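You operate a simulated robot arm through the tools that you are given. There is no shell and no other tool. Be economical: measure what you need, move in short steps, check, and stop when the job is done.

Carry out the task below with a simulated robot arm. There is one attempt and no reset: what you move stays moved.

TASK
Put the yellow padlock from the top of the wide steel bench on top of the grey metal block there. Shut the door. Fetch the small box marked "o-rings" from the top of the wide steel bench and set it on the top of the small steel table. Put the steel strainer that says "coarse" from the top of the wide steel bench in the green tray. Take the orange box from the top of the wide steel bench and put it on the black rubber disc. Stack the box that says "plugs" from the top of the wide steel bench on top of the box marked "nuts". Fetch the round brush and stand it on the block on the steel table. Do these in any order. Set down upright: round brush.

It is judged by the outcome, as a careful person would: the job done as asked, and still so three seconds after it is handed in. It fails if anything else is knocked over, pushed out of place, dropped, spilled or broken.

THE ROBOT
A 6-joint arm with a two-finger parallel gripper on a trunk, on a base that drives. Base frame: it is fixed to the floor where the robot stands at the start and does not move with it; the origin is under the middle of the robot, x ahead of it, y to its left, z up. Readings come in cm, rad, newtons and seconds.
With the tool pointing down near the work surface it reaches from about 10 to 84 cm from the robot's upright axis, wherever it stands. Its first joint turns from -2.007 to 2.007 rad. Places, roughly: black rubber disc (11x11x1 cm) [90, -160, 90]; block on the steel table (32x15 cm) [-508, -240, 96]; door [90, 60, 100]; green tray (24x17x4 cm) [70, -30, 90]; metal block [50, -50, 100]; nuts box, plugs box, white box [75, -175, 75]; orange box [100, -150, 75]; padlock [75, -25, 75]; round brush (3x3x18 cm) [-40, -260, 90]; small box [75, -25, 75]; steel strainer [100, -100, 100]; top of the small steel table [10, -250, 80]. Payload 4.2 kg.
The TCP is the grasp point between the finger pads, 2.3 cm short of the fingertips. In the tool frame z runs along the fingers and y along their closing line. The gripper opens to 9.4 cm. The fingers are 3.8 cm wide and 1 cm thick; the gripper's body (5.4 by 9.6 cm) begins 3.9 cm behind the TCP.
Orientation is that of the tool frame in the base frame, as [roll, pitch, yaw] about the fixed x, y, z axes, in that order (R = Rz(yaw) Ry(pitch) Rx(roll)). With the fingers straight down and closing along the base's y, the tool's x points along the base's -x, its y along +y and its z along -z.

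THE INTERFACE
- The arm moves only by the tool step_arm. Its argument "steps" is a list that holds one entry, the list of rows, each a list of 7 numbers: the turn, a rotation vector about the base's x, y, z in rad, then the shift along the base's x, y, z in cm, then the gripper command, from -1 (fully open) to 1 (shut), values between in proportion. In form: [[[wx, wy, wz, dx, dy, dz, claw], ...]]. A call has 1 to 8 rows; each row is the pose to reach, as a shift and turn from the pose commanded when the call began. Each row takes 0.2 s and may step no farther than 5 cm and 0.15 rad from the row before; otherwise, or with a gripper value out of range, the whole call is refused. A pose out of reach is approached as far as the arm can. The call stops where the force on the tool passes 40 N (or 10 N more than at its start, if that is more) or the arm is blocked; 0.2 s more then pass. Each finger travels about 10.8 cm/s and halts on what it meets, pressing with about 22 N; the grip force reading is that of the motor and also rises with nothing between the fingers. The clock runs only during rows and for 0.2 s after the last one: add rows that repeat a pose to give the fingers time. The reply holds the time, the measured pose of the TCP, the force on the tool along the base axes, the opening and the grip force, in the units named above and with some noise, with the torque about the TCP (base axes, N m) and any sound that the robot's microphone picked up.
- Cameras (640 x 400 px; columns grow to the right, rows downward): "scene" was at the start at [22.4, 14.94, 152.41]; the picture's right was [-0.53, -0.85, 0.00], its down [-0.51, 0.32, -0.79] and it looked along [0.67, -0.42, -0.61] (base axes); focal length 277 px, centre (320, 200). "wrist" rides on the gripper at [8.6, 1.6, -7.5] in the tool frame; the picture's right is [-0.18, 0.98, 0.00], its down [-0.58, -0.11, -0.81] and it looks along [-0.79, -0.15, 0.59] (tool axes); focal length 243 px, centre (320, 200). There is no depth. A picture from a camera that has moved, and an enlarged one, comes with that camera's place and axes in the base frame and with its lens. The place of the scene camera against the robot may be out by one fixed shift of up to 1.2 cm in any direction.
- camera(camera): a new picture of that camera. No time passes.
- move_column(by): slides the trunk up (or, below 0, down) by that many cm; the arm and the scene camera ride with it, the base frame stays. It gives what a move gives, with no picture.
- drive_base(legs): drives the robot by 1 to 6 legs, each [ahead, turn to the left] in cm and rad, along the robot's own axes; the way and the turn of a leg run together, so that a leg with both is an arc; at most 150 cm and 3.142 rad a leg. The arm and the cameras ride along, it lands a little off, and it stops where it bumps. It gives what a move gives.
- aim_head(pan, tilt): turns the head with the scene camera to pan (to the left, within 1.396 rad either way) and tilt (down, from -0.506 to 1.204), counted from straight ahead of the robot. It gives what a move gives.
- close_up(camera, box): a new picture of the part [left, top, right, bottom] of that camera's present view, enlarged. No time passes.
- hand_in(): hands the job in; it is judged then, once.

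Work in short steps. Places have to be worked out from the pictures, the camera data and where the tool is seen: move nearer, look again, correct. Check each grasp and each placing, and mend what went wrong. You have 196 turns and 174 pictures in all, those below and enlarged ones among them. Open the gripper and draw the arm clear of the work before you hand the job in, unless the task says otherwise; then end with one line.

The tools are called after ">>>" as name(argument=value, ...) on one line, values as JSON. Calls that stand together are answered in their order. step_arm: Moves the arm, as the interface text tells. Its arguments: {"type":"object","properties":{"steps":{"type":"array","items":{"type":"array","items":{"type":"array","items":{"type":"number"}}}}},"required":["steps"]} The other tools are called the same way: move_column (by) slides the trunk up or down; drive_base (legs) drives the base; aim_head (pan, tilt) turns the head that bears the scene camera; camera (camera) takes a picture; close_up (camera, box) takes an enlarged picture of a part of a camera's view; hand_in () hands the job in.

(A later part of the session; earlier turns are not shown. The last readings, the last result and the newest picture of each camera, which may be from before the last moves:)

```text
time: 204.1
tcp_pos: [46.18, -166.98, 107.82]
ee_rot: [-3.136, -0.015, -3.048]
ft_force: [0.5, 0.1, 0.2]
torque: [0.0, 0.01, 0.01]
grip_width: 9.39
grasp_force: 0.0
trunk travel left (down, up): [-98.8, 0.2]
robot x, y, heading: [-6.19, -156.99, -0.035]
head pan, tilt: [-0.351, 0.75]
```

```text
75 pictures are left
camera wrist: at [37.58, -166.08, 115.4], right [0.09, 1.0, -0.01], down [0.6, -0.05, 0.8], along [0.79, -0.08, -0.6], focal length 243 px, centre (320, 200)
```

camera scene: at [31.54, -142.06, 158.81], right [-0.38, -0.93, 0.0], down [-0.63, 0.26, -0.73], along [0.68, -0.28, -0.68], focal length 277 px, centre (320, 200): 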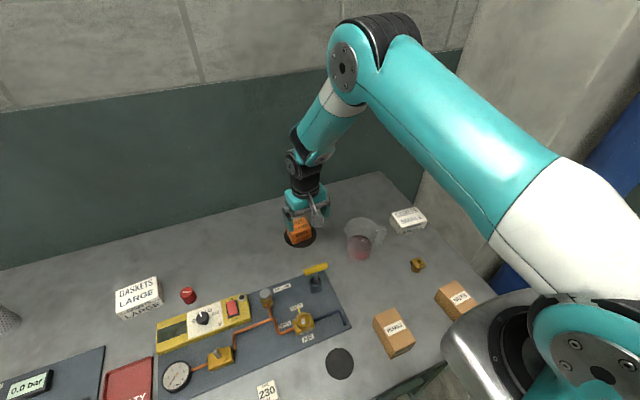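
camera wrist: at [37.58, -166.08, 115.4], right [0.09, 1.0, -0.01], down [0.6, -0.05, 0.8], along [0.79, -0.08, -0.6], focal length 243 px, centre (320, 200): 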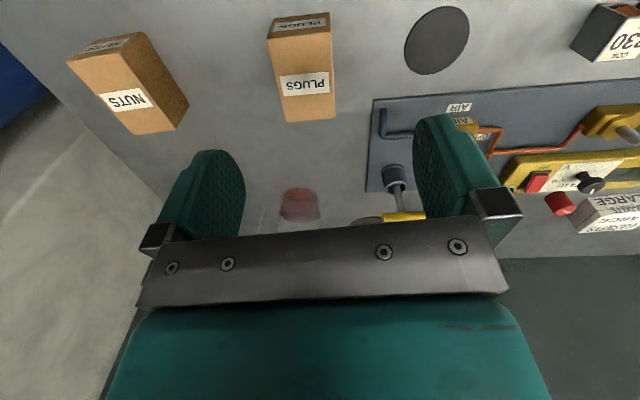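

I enlarge both boxes.

>>> close_up(camera="wrist", box=[50, 0, 350, 188])

```text
2.13 times, centred on (200, 94) of wrist
camera zoom: at [37.58, -166.08, 115.4], right [0.09, 1.0, -0.01], down [0.6, -0.05, 0.8], along [0.79, -0.08, -0.6], focal length 516 px, centre (575, 426)
```

zoom: 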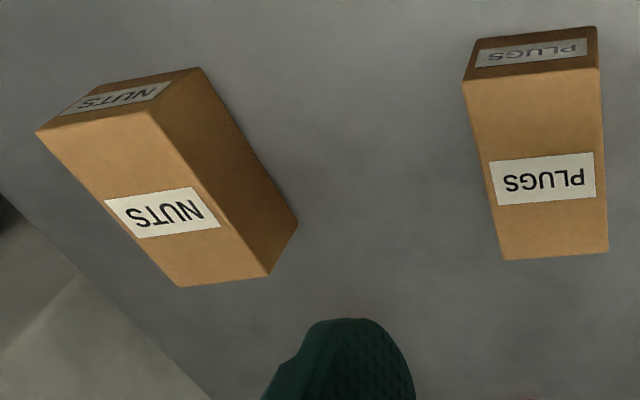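

PLUGS centre ≈ [49.5, -168.9], NUTS centre ≈ [49.6, -187.8], both top z ≈ 91.85, aligned with x. I go above PLUGS.

>>> step_arm(steps=[[[0, 0, -0.05, 2, -1, -3, -1], [0, 0, -0.09, 3.3, -1.9, -6, -1], [0, 0, -0.09, 3.3, -1.9, -10, -1]]])

>>> camera(camera="wrist")

```text
time: 204.9
tcp_pos: [49.59, -168.56, 98.08]
ee_rot: [-3.135, -0.014, -3.14]
ft_force: [-0.1, 0.4, -0.5]
torque: [0.01, -0.01, 0.01]
grip_width: 9.38
grasp_force: 0.1
trunk travel left (down, up): [-98.8, 0.2]
robot x, y, heading: [-6.3, -156.94, -0.034]
head pan, tilt: [-0.351, 0.75]
```

```text
73 pictures are left
camera wrist: at [41.09, -166.92, 105.61], right [0.18, 0.98, -0.01], down [0.59, -0.1, 0.8], along [0.78, -0.15, -0.6], focal length 243 px, centre (320, 200)
```

wrist: 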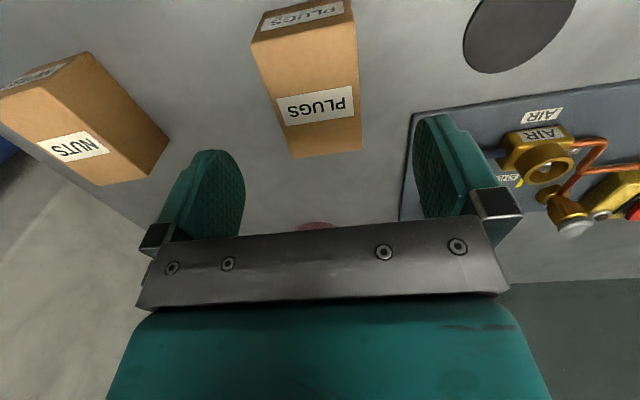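

Aligned. Lower and close.

>>> step_arm(steps=[[[0, 0, 0, 0, -0.25, -4, -1], [0, 0, 0, 0, -0.25, -8, -1], [0, 0, 0, 0, -0.25, -8, -0.4], [0, 0, 0, 0, -0.25, -8, 0.2], [0, 0, 0, 0, -0.25, -8, 1], [0, 0, 0, 0, -0.25, -8, 1]]])

>>> step_arm(steps=[[[0, 0, 0, 0, 0, 1, 1], [0, 0, 0, 0, 0, 5, 1], [0, 0, 0, 0, 0, 10, 1], [0, 0, 0, 0, -4, 12, 1], [0, 0, 0, 0, -8, 12, 1], [0, 0, 0, 0, -12, 12, 1], [0, 0, 0, 0, -16, 12, 1], [0, 0, 0, 0, -19, 12, 1]]])

>>> camera(camera="wrist")

```text
time: 206.3
tcp_pos: [49.81, -168.96, 90.0]
ee_rot: [-3.138, -0.017, -3.14]
ft_force: [-0.1, -0.2, -0.4]
torque: [0.01, -0.03, 0.01]
grip_width: 6.0
grasp_force: 21.6
trunk travel left (down, up): [-98.8, 0.2]
robot x, y, heading: [-6.43, -157.33, -0.036]
head pan, tilt: [-0.351, 0.75]
```

```text
time: 208.1
tcp_pos: [49.61, -188.12, 101.9]
ee_rot: [-3.137, -0.015, -3.139]
ft_force: [0.1, 0.4, -1.2]
torque: [0.02, 0.01, 0.0]
grip_width: 6.0
grasp_force: 22.3
trunk travel left (down, up): [-98.8, 0.2]
robot x, y, heading: [-5.9, -157.41, -0.036]
head pan, tilt: [-0.351, 0.75]
```

```text
72 pictures are left
camera wrist: at [41.02, -186.42, 109.48], right [0.18, 0.98, -0.01], down [0.59, -0.1, 0.8], along [0.78, -0.15, -0.6], focal length 243 px, centre (320, 200)
```

wrist: 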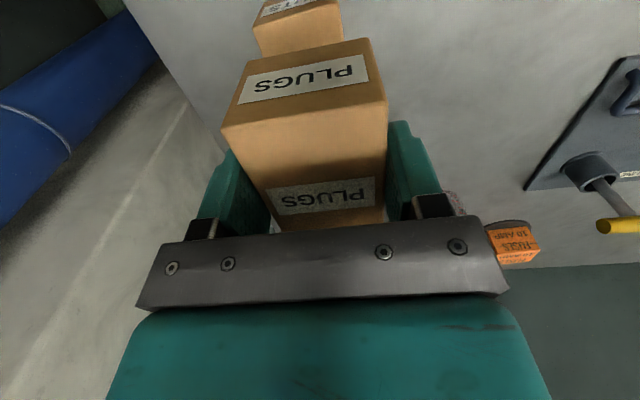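

PLUGS held over NUTS; NUTS appears ~0.9 cm further right. I shift, lower partly and recheck.

>>> step_arm(steps=[[[0, 0, 0, 0.3, -0.9, -2, 1], [0, 0, 0, 0.3, -0.9, -4.5, 1]]])

>>> camera(camera="wrist")

>>> close_up(camera="scene", box=[380, 200, 560, 340])

```text
time: 208.7
tcp_pos: [49.86, -189.1, 97.4]
ee_rot: [-3.135, -0.013, -3.14]
ft_force: [1.0, 0.4, -1.7]
torque: [0.01, -0.04, -0.01]
grip_width: 6.02
grasp_force: 21.7
trunk travel left (down, up): [-98.8, 0.2]
robot x, y, heading: [-6.64, -157.13, -0.044]
head pan, tilt: [-0.351, 0.75]
```

```text
71 pictures are left
camera wrist: at [41.26, -187.32, 104.99], right [0.18, 0.98, -0.01], down [0.59, -0.1, 0.8], along [0.78, -0.15, -0.6], focal length 243 px, centre (320, 200)
```

wrist: 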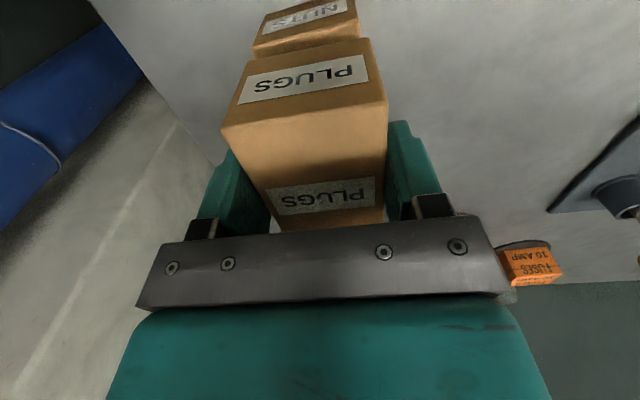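

```text
2.86 times, centred on (470, 270) of scene
camera zoom: at [17.17, -141.48, 162.83], right [-0.38, -0.93, 0.0], down [-0.63, 0.26, -0.73], along [0.68, -0.28, -0.68], focal length 791 px, centre (-109, 0)
```

zoom: 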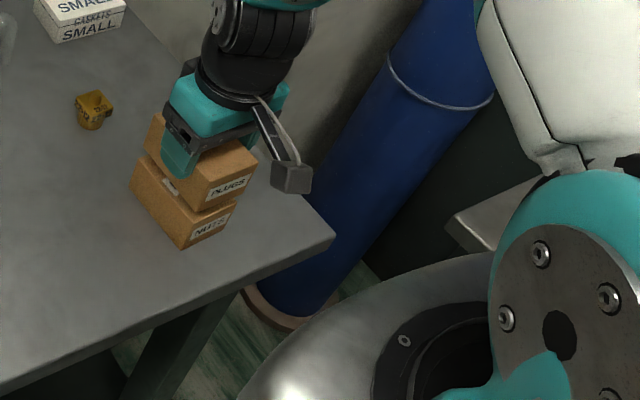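

Well aligned now. I lower onto NUTS.

>>> step_arm(steps=[[[0, 0, 0, 0.2, -0.2, -1, 1], [0, 0, 0, 0.2, -0.2, -1.8, 1], [0, 0, 0, 0.2, -0.2, -2.2, 1], [0, 0, 0, 0.2, -0.2, -2.5, 1]]])

```text
time: 209.7
tcp_pos: [50.17, -189.05, 95.11]
ee_rot: [-3.136, -0.013, -3.139]
ft_force: [2.7, -0.7, 17.2]
torque: [0.32, -0.08, 0.0]
grip_width: 5.99
grasp_force: 22.0
trunk travel left (down, up): [-98.8, 0.2]
robot x, y, heading: [-6.02, -157.43, -0.037]
head pan, tilt: [-0.351, 0.75]
```

Contact at 17 N. Open and rise.

>>> step_arm(steps=[[[0, 0, 0, 0, 0, 0, -0.4], [0, 0, 0, 0, 0, 0, -0.7], [0, 0, 0, 0, 0, 0, -0.9], [0, 0, 0, 0, 0, 3, -0.9], [0, 0, 0, 0, 0, 7, -0.9], [0, 0, 0, 0, 0, 12, -0.9], [0, 0, 0, 0, 0, 16, -0.9]]])

>>> camera(camera="wrist")

>>> close_up(camera="scene", box=[380, 200, 560, 340])

```text
time: 211.3
tcp_pos: [50.19, -189.08, 111.04]
ee_rot: [-3.137, -0.016, -3.138]
ft_force: [0.6, 0.0, 0.1]
torque: [0.03, 0.03, -0.02]
grip_width: 8.95
grasp_force: 0.0
trunk travel left (down, up): [-98.8, 0.2]
robot x, y, heading: [-5.95, -157.4, -0.035]
head pan, tilt: [-0.351, 0.75]
```

```text
69 pictures are left
camera wrist: at [41.63, -187.45, 118.65], right [0.18, 0.98, -0.01], down [0.59, -0.1, 0.8], along [0.78, -0.15, -0.6], focal length 243 px, centre (320, 200)
```

wrist: 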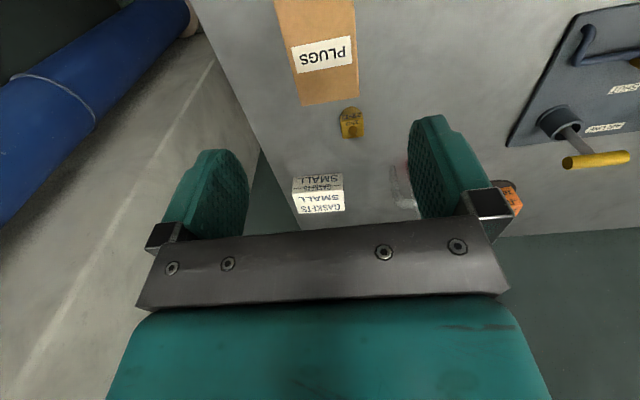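

```text
2.86 times, centred on (470, 270) of scene
camera zoom: at [17.22, -141.51, 162.81], right [-0.38, -0.93, 0.0], down [-0.63, 0.26, -0.73], along [0.68, -0.28, -0.68], focal length 791 px, centre (-109, 0)
```

zoom: 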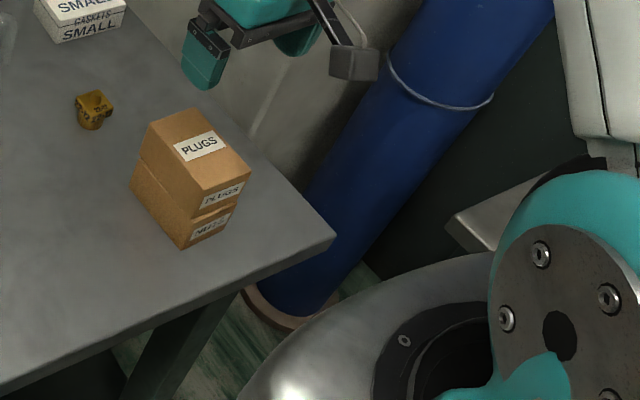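

Stacked neatly. Now the brush on the black shelf unit near [-42, -265]: back off, turn to face it, and look.

>>> drive_base(legs=[[-30, 0], [0, -1.535]])

>>> aim_head(pan=0.0, tilt=0.55)

>>> camera(camera="scene")

>>> camera(camera="wrist")

```text
time: 217.0
tcp_pos: [-64.31, -214.98, 111.23]
ee_rot: [-3.137, -0.014, 1.654]
ft_force: [0.4, -0.1, -0.1]
torque: [-0.01, -0.02, -0.01]
grip_width: 8.92
grasp_force: 0.0
trunk travel left (down, up): [-98.8, 0.2]
robot x, y, heading: [-37.43, -156.12, -1.531]
head pan, tilt: [-0.351, 0.75]
```

```text
time: 217.8
tcp_pos: [-64.48, -214.9, 111.07]
ee_rot: [-3.137, -0.015, 1.653]
ft_force: [0.6, 0.2, 0.7]
torque: [0.02, 0.01, 0.03]
grip_width: 8.92
grasp_force: 0.0
trunk travel left (down, up): [-98.8, 0.2]
robot x, y, heading: [-37.21, -156.17, -1.528]
head pan, tilt: [0.0, 0.55]
```

```text
67 pictures are left
camera scene: at [-16.77, -179.44, 164.56], right [-1.0, -0.04, 0.0], down [-0.02, 0.52, -0.85], along [0.04, -0.85, -0.52], focal length 277 px, centre (320, 200)
```

scene: 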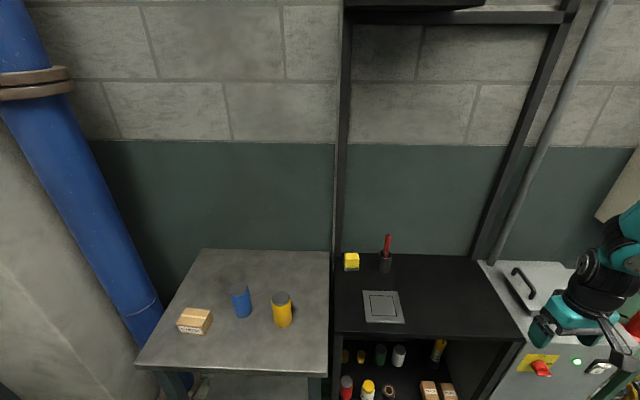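

```text
66 pictures are left
camera wrist: at [-63.37, -206.22, 118.62], right [0.99, -0.1, -0.01], down [-0.06, -0.6, 0.8], along [-0.09, -0.79, -0.6], focal length 243 px, centre (320, 200)
```

wrist: 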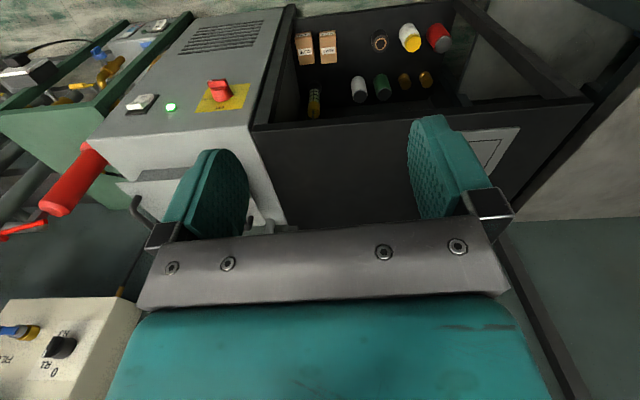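

Clear view. I enlarge the brush.

>>> close_up(camera="scene", box=[330, 220, 430, 290])

```text
5.71 times, centred on (380, 255) of scene
camera zoom: at [-16.77, -179.44, 164.56], right [-1.0, -0.04, 0.0], down [-0.02, 0.52, -0.85], along [0.04, -0.85, -0.52], focal length 1581 px, centre (-23, -114)
```

zoom: 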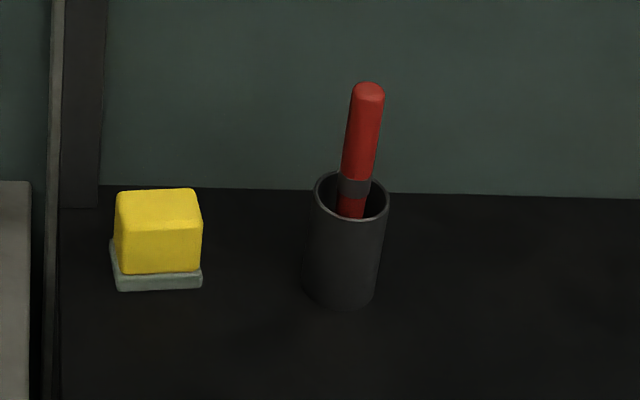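

The brush (red handle, top z ≈ 102) stands in a black cup at ≈[-37.8, -258.4], cup rim z ≈ 93. I drive 26 cm nearer and move the hand over it.

>>> drive_base(legs=[[26, 0]])

>>> step_arm(steps=[[[0, 0, -0.03, 4, 0, 0, -1], [0, 0, -0.06, 8, 0, 0, -1], [0, 0, -0.08, 12, 0, 0, -1], [0, 0, -0.08, 16, 0, 0, -1], [0, 0, -0.08, 20, 0, 0, -1], [0, 0, -0.08, 24, 0, 0, -1]]])

>>> camera(camera="wrist")

>>> camera(camera="scene")

```text
time: 219.7
tcp_pos: [-63.35, -241.32, 111.11]
ee_rot: [-3.136, -0.014, 1.651]
ft_force: [0.1, -1.3, 1.4]
torque: [-0.01, -0.01, 0.01]
grip_width: 8.93
grasp_force: 0.1
trunk travel left (down, up): [-98.8, 0.2]
robot x, y, heading: [-36.05, -182.62, -1.525]
head pan, tilt: [0.0, 0.55]
```

```text
time: 221.1
tcp_pos: [-39.47, -241.36, 111.08]
ee_rot: [-3.136, -0.014, 1.568]
ft_force: [0.1, 0.0, 0.0]
torque: [-0.01, 0.02, 0.01]
grip_width: 9.38
grasp_force: 0.0
trunk travel left (down, up): [-98.8, 0.2]
robot x, y, heading: [-36.19, -182.89, -1.529]
head pan, tilt: [0.0, 0.55]
```

```text
64 pictures are left
camera wrist: at [-37.74, -232.75, 118.6], right [0.98, -0.19, -0.01], down [-0.11, -0.59, 0.8], along [-0.15, -0.78, -0.6], focal length 243 px, centre (320, 200)
```

wrist: 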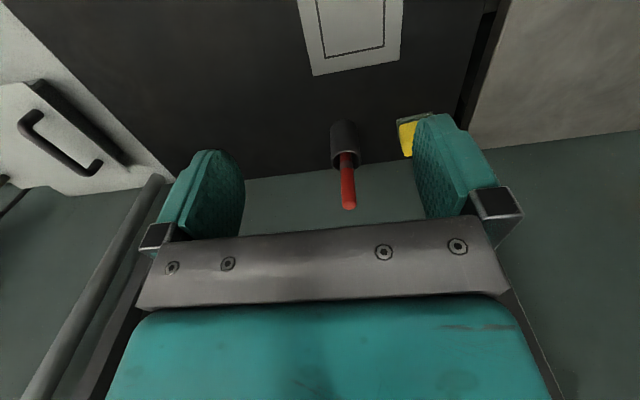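

```text
63 pictures are left
camera scene: at [-15.76, -205.99, 164.57], right [-1.0, -0.04, 0.0], down [-0.02, 0.52, -0.85], along [0.03, -0.85, -0.52], focal length 277 px, centre (320, 200)
```

scene: 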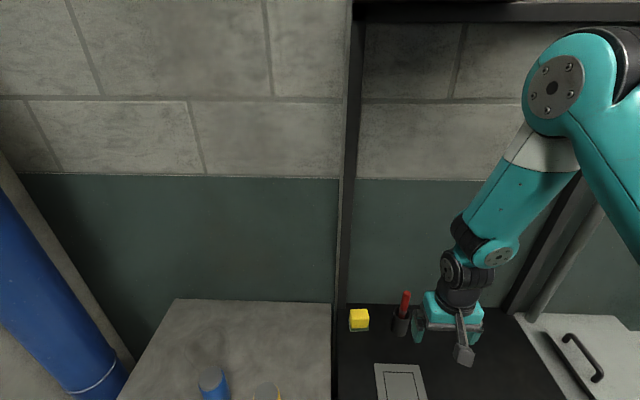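

Triangulating again: brush at ≈[-39.8, -264], top z ≈ 97. I drive 5 cm more and approach further.

>>> drive_base(legs=[[5, 0]])

>>> step_arm(steps=[[[0, 0, 0, 0, -4, 0, -1], [0, 0, 0, 0, -8, 0, -1], [0, 0, 0, -0.3, -11, 0, -1]]])

>>> camera(camera="wrist")

```text
time: 222.0
tcp_pos: [-39.24, -246.38, 111.02]
ee_rot: [-3.137, -0.014, 1.567]
ft_force: [-0.6, 1.6, 1.2]
torque: [0.02, 0.0, -0.02]
grip_width: 9.4
grasp_force: 0.0
trunk travel left (down, up): [-98.8, 0.2]
robot x, y, heading: [-35.71, -187.83, -1.533]
head pan, tilt: [0.0, 0.55]
```

```text
time: 222.8
tcp_pos: [-39.62, -257.62, 111.08]
ee_rot: [-3.136, -0.015, 1.569]
ft_force: [-0.6, 0.0, -0.8]
torque: [0.03, -0.01, 0.02]
grip_width: 9.4
grasp_force: 0.1
trunk travel left (down, up): [-98.8, 0.2]
robot x, y, heading: [-35.82, -188.03, -1.531]
head pan, tilt: [0.0, 0.55]
```

```text
62 pictures are left
camera wrist: at [-37.98, -249.04, 118.69], right [0.98, -0.19, -0.01], down [-0.11, -0.59, 0.8], along [-0.15, -0.78, -0.6], focal length 243 px, centre (320, 200)
```

wrist: 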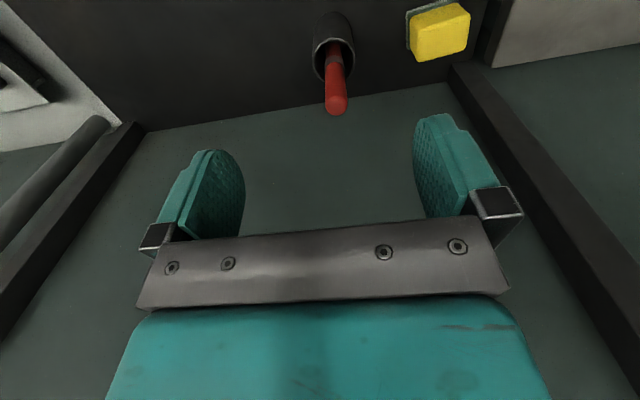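

Brush top ≈ [-39, -262.3, 97.5], cup rim z ≈ 88. I centre above and check.

>>> step_arm(steps=[[[0, 0, 0, 0.3, -3, -3, -1], [0, 0, 0, 0.6, -4.7, -7, -1], [0, 0, 0, 0.6, -4.7, -9, -1]]])

>>> camera(camera="wrist")

```text
time: 223.6
tcp_pos: [-39.21, -262.33, 102.03]
ee_rot: [-3.136, -0.014, 1.569]
ft_force: [0.2, -0.5, -0.6]
torque: [-0.02, 0.04, 0.0]
grip_width: 9.42
grasp_force: 0.2
trunk travel left (down, up): [-98.8, 0.2]
robot x, y, heading: [-35.98, -187.98, -1.53]
head pan, tilt: [0.0, 0.55]
```

```text
61 pictures are left
camera wrist: at [-37.39, -253.69, 109.55], right [0.98, -0.19, -0.01], down [-0.11, -0.59, 0.8], along [-0.15, -0.78, -0.6], focal length 243 px, centre (320, 200)
```

wrist: 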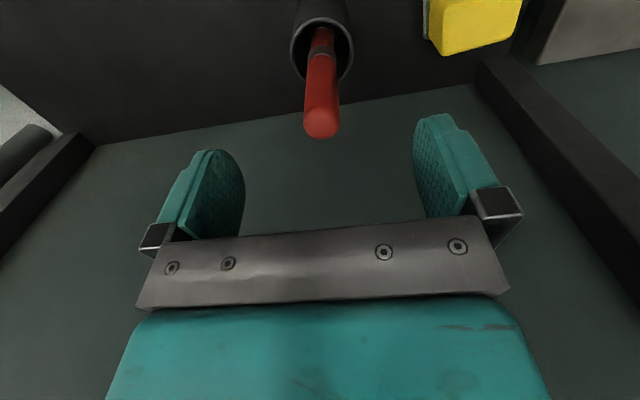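

Aligned. I lower 7.8 cm and close.

>>> step_arm(steps=[[[0, 0, 0, 0.1, 0, -4, -1], [0, 0, 0, 0.1, 0, -7.6, -1], [0, 0, 0, 0.1, 0, -7.6, -0.2], [0, 0, 0, 0.1, 0, -7.6, 0.5], [0, 0, 0, 0.1, 0, -7.6, 1], [0, 0, 0, 0.1, 0, -7.6, 1], [0, 0, 0, 0.1, 0, -7.6, 1]]])

>>> camera(camera="wrist")

```text
time: 225.2
tcp_pos: [-39.01, -262.19, 94.55]
ee_rot: [-3.134, -0.013, 1.569]
ft_force: [-0.4, 0.0, -0.3]
torque: [-0.01, -0.02, 0.01]
grip_width: 2.09
grasp_force: 21.7
trunk travel left (down, up): [-98.8, 0.2]
robot x, y, heading: [-35.72, -187.47, -1.531]
head pan, tilt: [0.0, 0.55]
```

```text
60 pictures are left
camera wrist: at [-37.34, -253.57, 102.0], right [0.98, -0.19, -0.01], down [-0.11, -0.59, 0.8], along [-0.15, -0.78, -0.6], focal length 243 px, centre (320, 200)
```

wrist: 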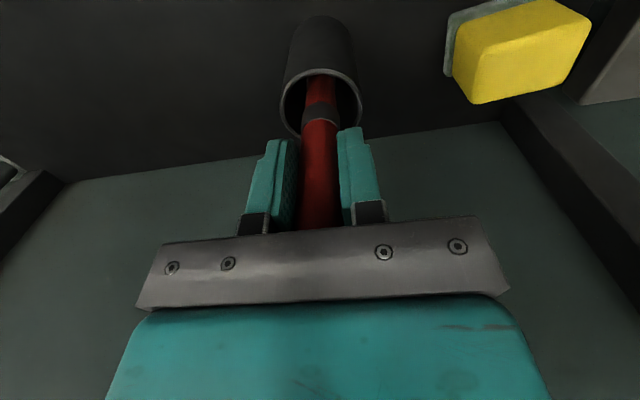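

Gripped (2.09 cm). I lift straight up slowly and check that the cup stays.

>>> step_arm(steps=[[[0, 0, 0, 0, 0, 1, 1], [0, 0, 0, 0, 0, 3, 1], [0, 0, 0, 0, 0, 5, 1], [0, 0, 0, 0, 0, 7.5, 1], [0, 0, 0, 0, 0, 10, 1]]])

>>> camera(camera="wrist")

```text
time: 226.4
tcp_pos: [-38.9, -262.22, 104.34]
ee_rot: [-3.137, -0.015, 1.57]
ft_force: [0.1, -0.6, -0.3]
torque: [0.0, 0.01, 0.0]
grip_width: 2.1
grasp_force: 22.3
trunk travel left (down, up): [-98.8, 0.2]
robot x, y, heading: [-35.68, -187.47, -1.536]
head pan, tilt: [0.0, 0.55]
```

```text
59 pictures are left
camera wrist: at [-37.22, -253.62, 111.87], right [0.98, -0.19, -0.01], down [-0.11, -0.59, 0.8], along [-0.15, -0.78, -0.6], focal length 243 px, centre (320, 200)
```

wrist: 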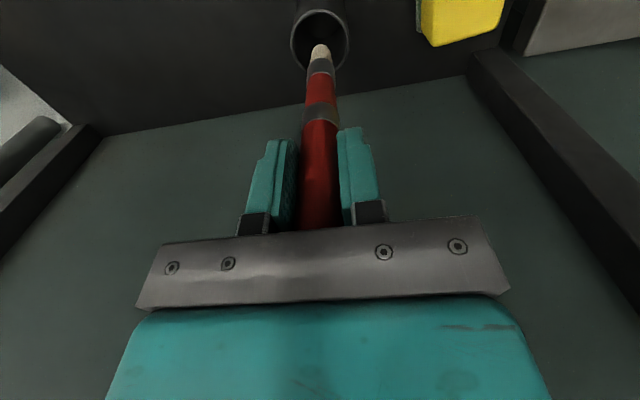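

The pale bristle end is emerging. I lift further.

>>> step_arm(steps=[[[0, 0, 0, 0, 0, 3, 1], [0, 0, 0, 0, 0, 6, 1], [0, 0, 0, 0, 0, 9, 1], [0, 0, 0, 0, 2, 12, 1]]])

>>> camera(camera="wrist")

>>> camera(camera="scene")

```text
time: 227.4
tcp_pos: [-39.03, -260.17, 116.2]
ee_rot: [-3.136, -0.015, 1.57]
ft_force: [0.7, -1.0, -0.3]
torque: [0.06, 0.01, -0.03]
grip_width: 2.08
grasp_force: 21.6
trunk travel left (down, up): [-98.8, 0.2]
robot x, y, heading: [-35.72, -187.6, -1.532]
head pan, tilt: [0.0, 0.55]
```

```text
58 pictures are left
camera wrist: at [-37.36, -251.5, 123.69], right [0.98, -0.19, -0.01], down [-0.11, -0.59, 0.8], along [-0.15, -0.78, -0.6], focal length 243 px, centre (320, 200)
```

wrist: 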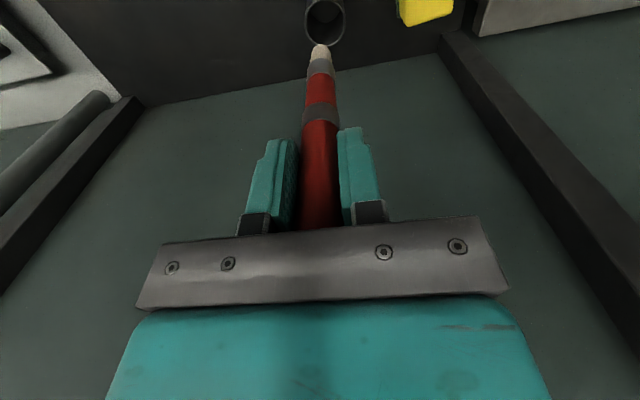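

```text
57 pictures are left
camera scene: at [-15.54, -211.14, 164.55], right [-1.0, -0.04, 0.0], down [-0.02, 0.52, -0.85], along [0.03, -0.85, -0.52], focal length 277 px, centre (320, 200)
```

scene: 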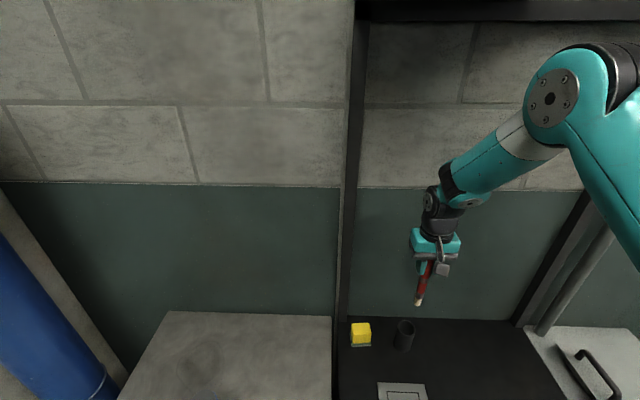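

Brush is out and the cup stayed. I enlarge the brush to see its end.

>>> close_up(camera="scene", box=[390, 220, 470, 320])

>>> close_up(camera="wrist", box=[280, 30, 360, 150])

```text
4.00 times, centred on (430, 270) of scene
camera zoom: at [-15.54, -211.14, 164.55], right [-1.0, -0.04, 0.0], down [-0.02, 0.52, -0.85], along [0.03, -0.85, -0.52], focal length 1107 px, centre (-120, -80)
```

zoom: 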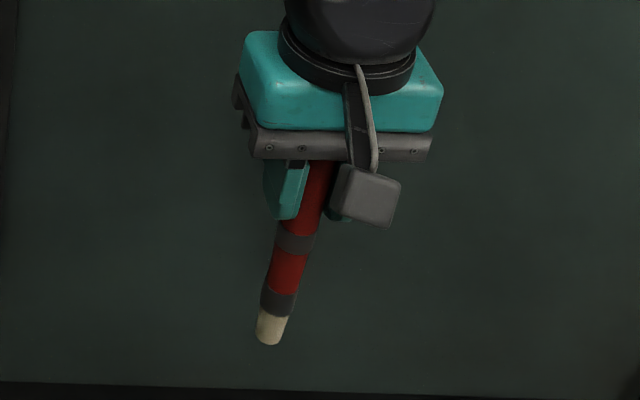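

```text
3.33 times, centred on (320, 90) of wrist
camera zoom: at [-37.36, -251.5, 123.69], right [0.98, -0.19, -0.01], down [-0.11, -0.59, 0.8], along [-0.15, -0.78, -0.6], focal length 809 px, centre (320, 567)
```

zoom: 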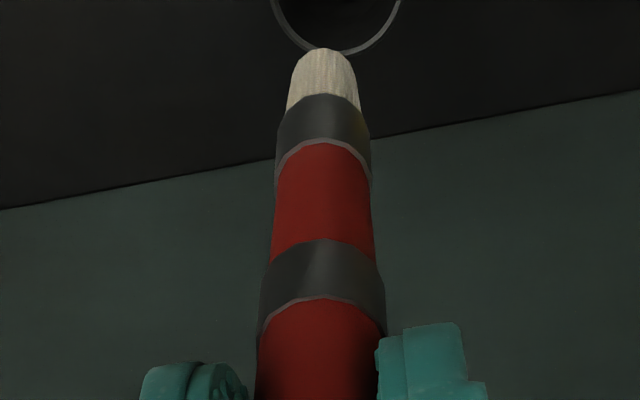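

It has a flat bristle end, fit to stand. Now travel to the far steel table: back up, turn toward -x and look down the way.

>>> drive_base(legs=[[-38, 0], [0, -1.6]])

>>> aim_head(pan=0.25, tilt=0.2)

>>> camera(camera="scene")

>>> aim_head(pan=-0.1, tilt=0.55)

>>> camera(camera="scene")

```text
time: 233.6
tcp_pos: [-109.74, -148.34, 116.15]
ee_rot: [-3.137, -0.015, 0.022]
ft_force: [0.2, -0.7, -0.4]
torque: [-0.02, -0.01, -0.02]
grip_width: 2.08
grasp_force: 21.8
trunk travel left (down, up): [-98.8, 0.2]
robot x, y, heading: [-37.2, -149.6, -3.075]
head pan, tilt: [0.0, 0.55]
```

```text
time: 234.4
tcp_pos: [-109.78, -148.28, 116.05]
ee_rot: [-3.136, -0.016, 0.023]
ft_force: [0.4, -0.7, -0.4]
torque: [0.0, -0.01, 0.01]
grip_width: 2.06
grasp_force: 22.3
trunk travel left (down, up): [-98.8, 0.2]
robot x, y, heading: [-37.38, -149.95, -3.082]
head pan, tilt: [0.25, 0.201]
```

```text
54 pictures are left
camera scene: at [-60.34, -173.09, 167.78], right [-0.31, 0.95, 0.0], down [0.19, 0.06, -0.98], along [-0.93, -0.3, -0.2], focal length 277 px, centre (320, 200)
```

scene: 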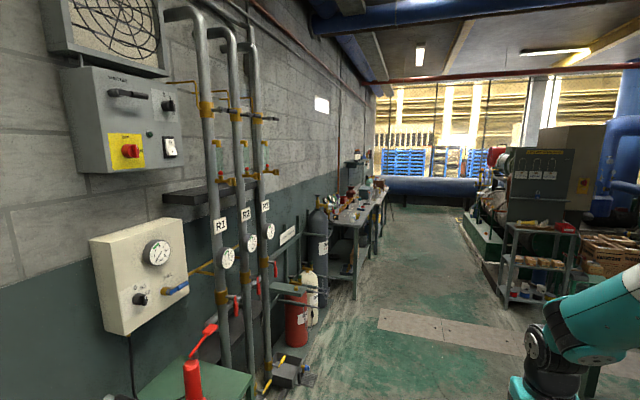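

```text
time: 235.3
tcp_pos: [-109.84, -148.34, 116.07]
ee_rot: [-3.136, -0.015, 0.023]
ft_force: [-0.5, -0.4, -0.6]
torque: [0.01, 0.01, -0.02]
grip_width: 2.09
grasp_force: 21.6
trunk travel left (down, up): [-98.8, 0.2]
robot x, y, heading: [-37.38, -149.96, -3.081]
head pan, tilt: [-0.099, 0.55]
```

```text
53 pictures are left
camera scene: at [-60.45, -169.91, 164.57], right [0.04, 1.0, 0.0], down [0.52, -0.02, -0.85], along [-0.85, 0.03, -0.52], focal length 277 px, centre (320, 200)
```

scene: 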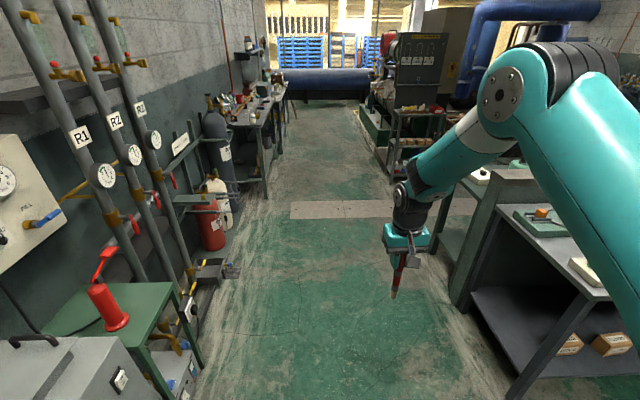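

The corridor (y between about -215 and -75) is clear. I straighten and drive 290 cm along it.

>>> drive_base(legs=[[0, -0.06], [145, 0], [145, 0]])

>>> aim_head(pan=0.5, tilt=0.45)

>>> camera(camera="scene")

```text
time: 249.5
tcp_pos: [-393.99, -141.46, 116.18]
ee_rot: [-3.135, -0.014, -0.068]
ft_force: [0.7, -0.8, -0.5]
torque: [-0.03, 0.0, -0.01]
grip_width: 2.08
grasp_force: 21.9
trunk travel left (down, up): [-98.8, 0.2]
robot x, y, heading: [-321.81, -149.25, 3.115]
head pan, tilt: [-0.099, 0.55]
```

```text
time: 250.5
tcp_pos: [-394.09, -141.52, 116.16]
ee_rot: [-3.136, -0.016, -0.066]
ft_force: [-0.6, 0.1, -0.4]
torque: [-0.02, -0.02, 0.01]
grip_width: 2.06
grasp_force: 21.8
trunk travel left (down, up): [-98.8, 0.2]
robot x, y, heading: [-321.92, -149.27, 3.11]
head pan, tilt: [0.499, 0.45]
```

```text
52 pictures are left
camera scene: at [-346.09, -172.66, 165.47], right [-0.46, 0.89, 0.0], down [0.39, 0.2, -0.9], along [-0.8, -0.41, -0.44], focal length 277 px, centre (320, 200)
```

scene: 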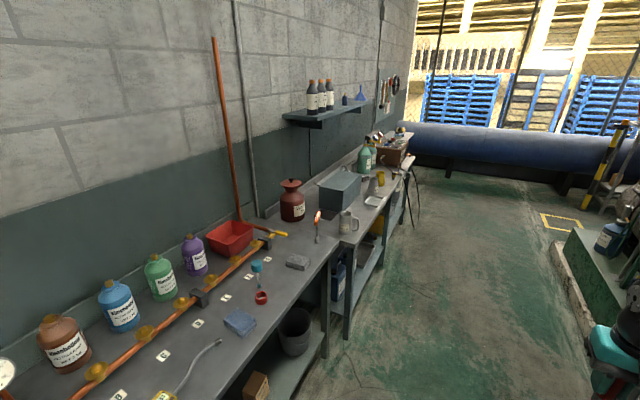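

The steel tables line the wall; the grey-green block is at about x -500. I drive on and turn to face the table.

>>> drive_base(legs=[[150, 0], [28, 0], [0, 1.6]])

>>> aim_head(pan=0.0, tilt=0.55)

>>> camera(camera="scene")

>>> camera(camera="wrist")

```text
time: 263.4
tcp_pos: [-507.53, -221.63, 116.22]
ee_rot: [-3.135, -0.015, 1.552]
ft_force: [0.0, -0.3, -0.6]
torque: [0.02, 0.0, -0.01]
grip_width: 2.11
grasp_force: 21.9
trunk travel left (down, up): [-98.8, 0.2]
robot x, y, heading: [-503.17, -149.07, -1.55]
head pan, tilt: [0.499, 0.45]
```

```text
time: 264.4
tcp_pos: [-507.41, -221.51, 116.17]
ee_rot: [-3.137, -0.014, 1.554]
ft_force: [0.4, -0.8, -0.3]
torque: [-0.02, 0.01, 0.0]
grip_width: 2.08
grasp_force: 21.7
trunk travel left (down, up): [-98.8, 0.2]
robot x, y, heading: [-503.11, -149.72, -1.55]
head pan, tilt: [0.0, 0.55]
```

```text
51 pictures are left
camera scene: at [-483.23, -172.98, 164.57], right [-1.0, -0.02, 0.0], down [-0.01, 0.52, -0.85], along [0.02, -0.85, -0.52], focal length 277 px, centre (320, 200)
```

scene: 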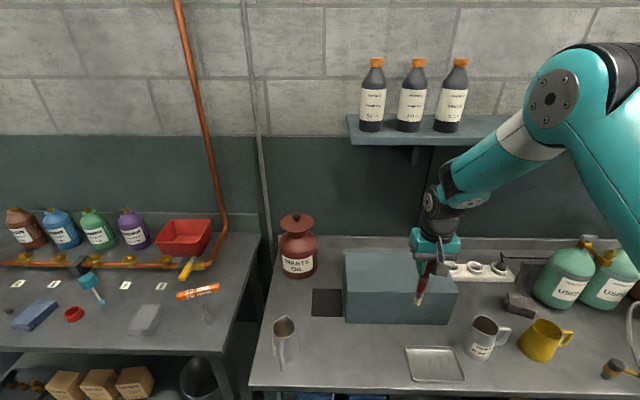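

```text
50 pictures are left
camera wrist: at [-505.7, -213.01, 123.69], right [0.98, -0.2, -0.01], down [-0.12, -0.59, 0.8], along [-0.17, -0.78, -0.6], focal length 243 px, centre (320, 200)
```

wrist: 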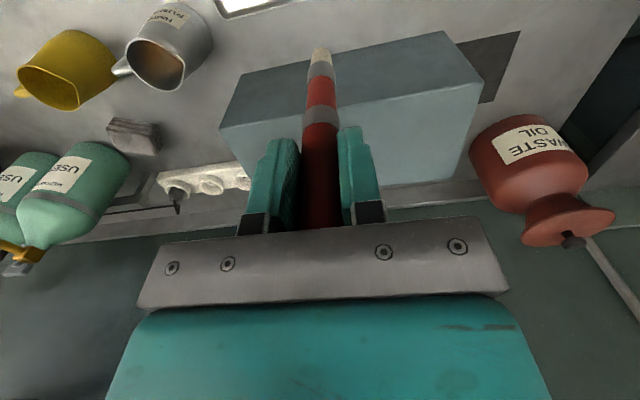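

Block: x -523..-491, y -230..-245, top z ≈ 96.4. I raise 3 cm and drive 14 cm nearer.

>>> step_arm(steps=[[[0, 0, 0, 0, 0, 3, 1], [0, 0, 0, 0, 0, 3, 1]]])

>>> drive_base(legs=[[14, 0]])

>>> camera(camera="wrist")

>>> camera(camera="scene")

```text
time: 265.0
tcp_pos: [-507.5, -221.52, 119.25]
ee_rot: [-3.136, -0.015, 1.552]
ft_force: [0.3, 0.8, -0.7]
torque: [-0.01, 0.01, -0.02]
grip_width: 2.08
grasp_force: 22.3
trunk travel left (down, up): [-98.8, 0.2]
robot x, y, heading: [-503.13, -149.28, -1.548]
head pan, tilt: [0.0, 0.55]
```

```text
time: 266.3
tcp_pos: [-506.85, -235.66, 119.08]
ee_rot: [-3.136, -0.014, 1.559]
ft_force: [-0.2, -0.1, 0.9]
torque: [-0.01, -0.03, 0.01]
grip_width: 2.06
grasp_force: 21.2
trunk travel left (down, up): [-98.8, 0.2]
robot x, y, heading: [-502.79, -163.3, -1.543]
head pan, tilt: [0.0, 0.55]
```

```text
49 pictures are left
camera wrist: at [-505.11, -227.15, 126.74], right [0.98, -0.2, -0.01], down [-0.11, -0.59, 0.8], along [-0.16, -0.78, -0.6], focal length 243 px, centre (320, 200)
```

wrist: 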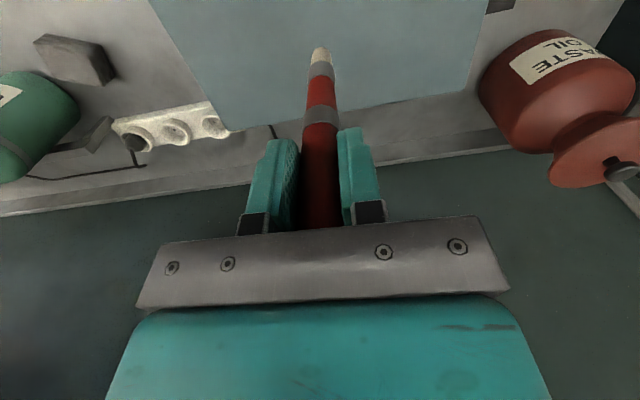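

```text
48 pictures are left
camera scene: at [-482.81, -187.1, 164.57], right [-1.0, -0.03, 0.0], down [-0.01, 0.52, -0.85], along [0.02, -0.85, -0.52], focal length 277 px, centre (320, 200)
```

scene: 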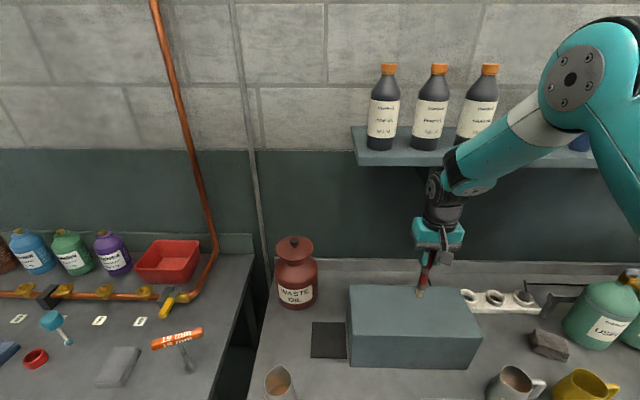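

I move over the block's middle, keeping the same tool tilt as at grasp, and enlarge to check verticality.

>>> step_arm(steps=[[[0, 0, 0, 0.2, -1.7, 0, 1], [0, 0, 0, 0.3, -3.3, -2, 1], [0, 0, 0, 0.3, -3.3, -4, 1], [0, 0, 0, 0.3, -3.3, -4, 1]]])

>>> close_up(camera="scene", box=[380, 210, 490, 320])

>>> close_up(camera="wrist", box=[250, 20, 400, 240])

```text
time: 267.3
tcp_pos: [-506.51, -239.24, 114.97]
ee_rot: [-3.136, -0.016, 1.555]
ft_force: [-0.1, 0.3, 0.1]
torque: [0.01, -0.01, -0.02]
grip_width: 2.08
grasp_force: 21.9
trunk travel left (down, up): [-98.8, 0.2]
robot x, y, heading: [-502.54, -163.05, -1.543]
head pan, tilt: [0.0, 0.55]
```

```text
3.64 times, centred on (435, 265) of scene
camera zoom: at [-482.81, -187.15, 164.56], right [-1.0, -0.03, 0.0], down [-0.01, 0.52, -0.85], along [0.02, -0.85, -0.52], focal length 1006 px, centre (-98, -36)
```

zoom: 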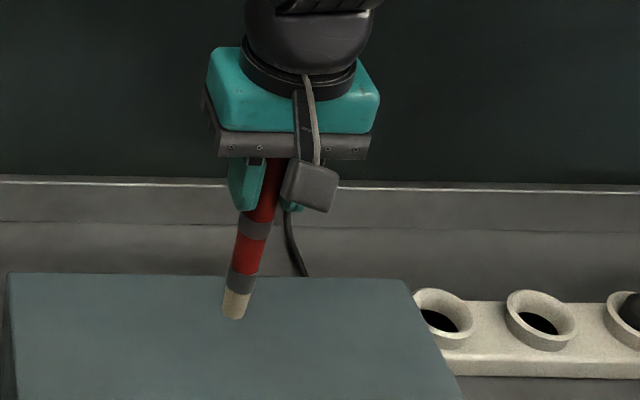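

```text
1.82 times, centred on (325, 130) of wrist
camera zoom: at [-504.72, -230.61, 122.59], right [0.98, -0.2, -0.01], down [-0.11, -0.59, 0.8], along [-0.16, -0.78, -0.6], focal length 441 px, centre (311, 327)
```

zoom: 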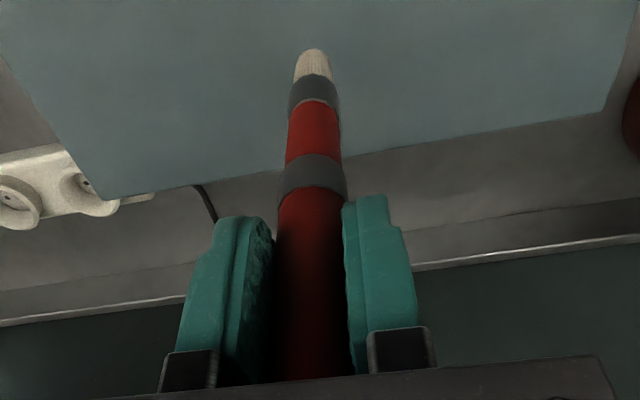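

Vertical left-right, but the fore-aft lean is uncertain (readings hint a few degrees). I yaw the tool by ~1.2 rad so the scene camera sees that direction.

>>> step_arm(steps=[[[0, 0, 0.15, 0, 0, 1, 1], [0, 0, 0.3, 0, 0, 2, 1], [0, 0, 0.45, 0, 0, 2, 1], [0, 0, 0.6, 0, 0, 2, 1], [0, 0, 0.75, 0, 0, 2, 1], [0, 0, 0.9, 0, 0, 2, 1], [0, 0, 1.05, 0, 0, 2, 1], [0, 0, 1.2, 0, 0, 2, 1]]])

>>> close_up(camera="scene", box=[380, 210, 490, 320])

```text
time: 269.1
tcp_pos: [-506.67, -239.05, 117.2]
ee_rot: [-3.135, -0.015, 2.76]
ft_force: [-0.1, 0.3, -0.9]
torque: [-0.01, -0.03, 0.0]
grip_width: 2.07
grasp_force: 22.7
trunk travel left (down, up): [-98.8, 0.2]
robot x, y, heading: [-503.19, -163.87, -1.54]
head pan, tilt: [0.0, 0.55]
```

```text
3.64 times, centred on (435, 265) of scene
camera zoom: at [-482.81, -187.14, 164.56], right [-1.0, -0.03, 0.0], down [-0.01, 0.52, -0.85], along [0.02, -0.85, -0.52], focal length 1006 px, centre (-98, -36)
```

zoom: 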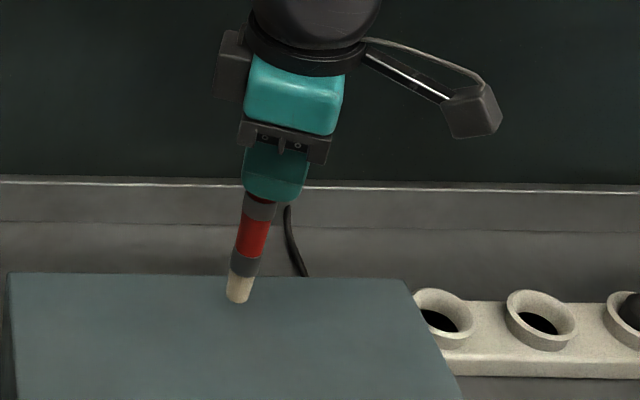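

Lean is only about 1–2°, tip ≈ 13.7 below the TCP. I trim the tool by -0.025 rad about y and lower 6 cm.

>>> step_arm(steps=[[[0, -0.025, 0, 0, 0, -2, 1], [0, -0.025, 0, 0, 0, -4, 1], [0, -0.025, 0, 0, 0, -5.5, 1], [0, -0.025, 0, 0, 0, -5.5, 1]]])

>>> close_up(camera="scene", box=[380, 210, 490, 320])

>>> camera(camera="wrist")

```text
time: 270.1
tcp_pos: [-506.65, -239.09, 111.54]
ee_rot: [3.138, 0.008, 2.755]
ft_force: [0.3, -0.5, -0.7]
torque: [-0.01, -0.01, -0.02]
grip_width: 2.09
grasp_force: 21.9
trunk travel left (down, up): [-98.8, 0.2]
robot x, y, heading: [-503.02, -163.64, -1.543]
head pan, tilt: [0.0, 0.55]
```

```text
3.64 times, centred on (435, 265) of scene
camera zoom: at [-482.81, -187.14, 164.56], right [-1.0, -0.03, 0.0], down [-0.01, 0.52, -0.85], along [0.02, -0.85, -0.52], focal length 1006 px, centre (-98, -36)
```

zoom: 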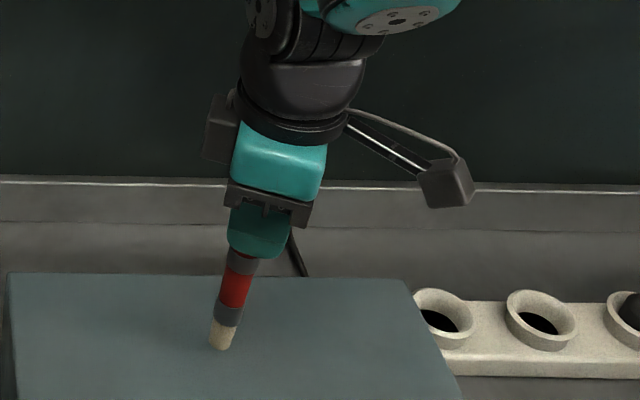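

```text
43 pictures are left
camera wrist: at [-514.05, -234.34, 119.0], right [0.54, 0.84, 0.01], down [0.49, -0.32, 0.81], along [0.68, -0.43, -0.59], focal length 243 px, centre (320, 200)
```

wrist: 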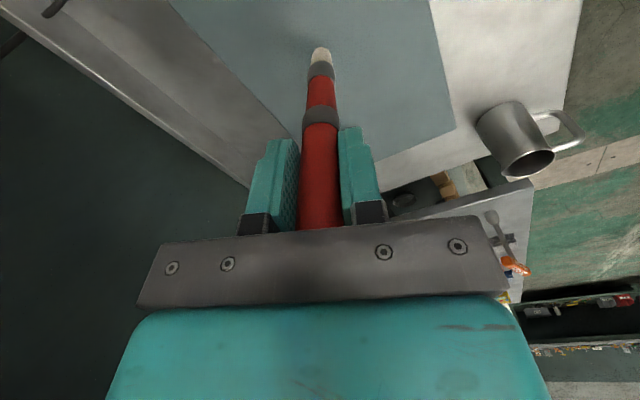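

Now vertical. I lower in small steps until contact.

>>> step_arm(steps=[[[0, 0, 0, 0, 0, -0.3, 1], [0, 0, 0, 0, 0, -0.6, 1], [0, 0, 0, 0, 0, -0.9, 1], [0, 0, 0, 0, 0, -1.0, 1]]])

```text
time: 271.1
tcp_pos: [-506.63, -239.04, 110.65]
ee_rot: [3.136, 0.008, 2.755]
ft_force: [0.5, 0.2, -0.1]
torque: [-0.01, 0.02, 0.01]
grip_width: 2.06
grasp_force: 22.2
trunk travel left (down, up): [-98.8, 0.2]
robot x, y, heading: [-502.92, -163.72, -1.548]
head pan, tilt: [0.0, 0.55]
```

>>> step_arm(steps=[[[0, 0, 0, 0, 0, -0.3, 1], [0, 0, 0, 0, 0, -0.5, 1], [0, 0, 0, 0, 0, -0.7, 1]]])

>>> close_up(camera="scene", box=[380, 220, 490, 330])

```text
time: 271.9
tcp_pos: [-506.56, -238.99, 110.02]
ee_rot: [3.14, 0.011, 2.756]
ft_force: [1.4, 0.5, 4.3]
torque: [0.12, -0.12, -0.01]
grip_width: 2.08
grasp_force: 21.9
trunk travel left (down, up): [-98.8, 0.2]
robot x, y, heading: [-502.96, -163.29, -1.546]
head pan, tilt: [0.0, 0.55]
```

```text
3.64 times, centred on (435, 275) of scene
camera zoom: at [-482.8, -187.1, 164.58], right [-1.0, -0.03, 0.0], down [-0.01, 0.52, -0.85], along [0.02, -0.85, -0.52], focal length 1006 px, centre (-98, -73)
```

zoom: 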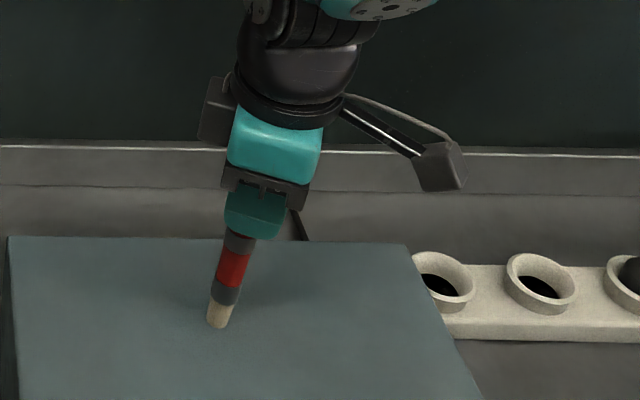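

Contact (4 N). I open slowly in small increments without moving.

>>> step_arm(steps=[[[0, 0, 0, 0, 0, -0.05, 0.54], [0, 0, 0, 0, 0, -0.05, 0.5], [0, 0, 0, 0, 0, -0.05, 0.45], [0, 0, 0, 0, 0, -0.05, 0.4], [0, 0, 0, 0, 0, -0.05, 0.3], [0, 0, 0, 0, 0, -0.05, 0.2], [0, 0, 0, 0, 0, -0.05, 0.2]]])

>>> camera(camera="wrist")

>>> close_up(camera="scene", box=[380, 220, 490, 330])

```text
time: 273.5
tcp_pos: [-506.66, -238.97, 109.86]
ee_rot: [3.134, 0.009, 2.755]
ft_force: [0.8, -0.1, -0.8]
torque: [-0.01, 0.0, -0.02]
grip_width: 3.76
grasp_force: 0.0
trunk travel left (down, up): [-98.8, 0.2]
robot x, y, heading: [-502.36, -164.02, -1.543]
head pan, tilt: [0.0, 0.55]
```

```text
41 pictures are left
camera wrist: at [-514.14, -234.2, 117.27], right [0.54, 0.84, 0.01], down [0.49, -0.32, 0.81], along [0.68, -0.43, -0.59], focal length 243 px, centre (320, 200)
```

wrist: 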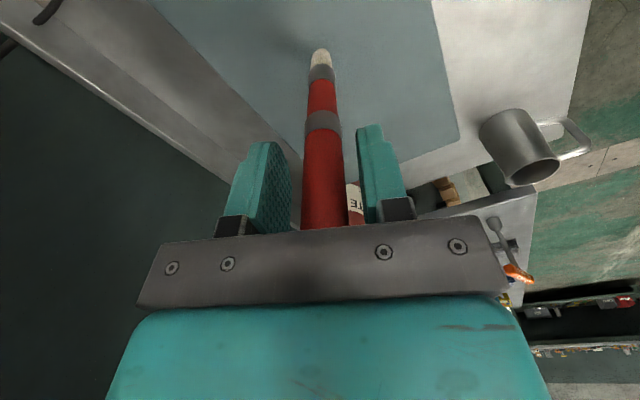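

```text
3.64 times, centred on (435, 275) of scene
camera zoom: at [-482.81, -187.13, 164.56], right [-1.0, -0.03, 0.0], down [-0.01, 0.52, -0.85], along [0.02, -0.85, -0.52], focal length 1006 px, centre (-98, -73)
```

zoom: 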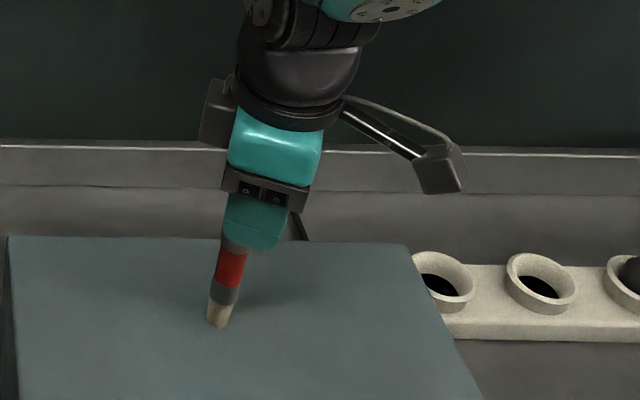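

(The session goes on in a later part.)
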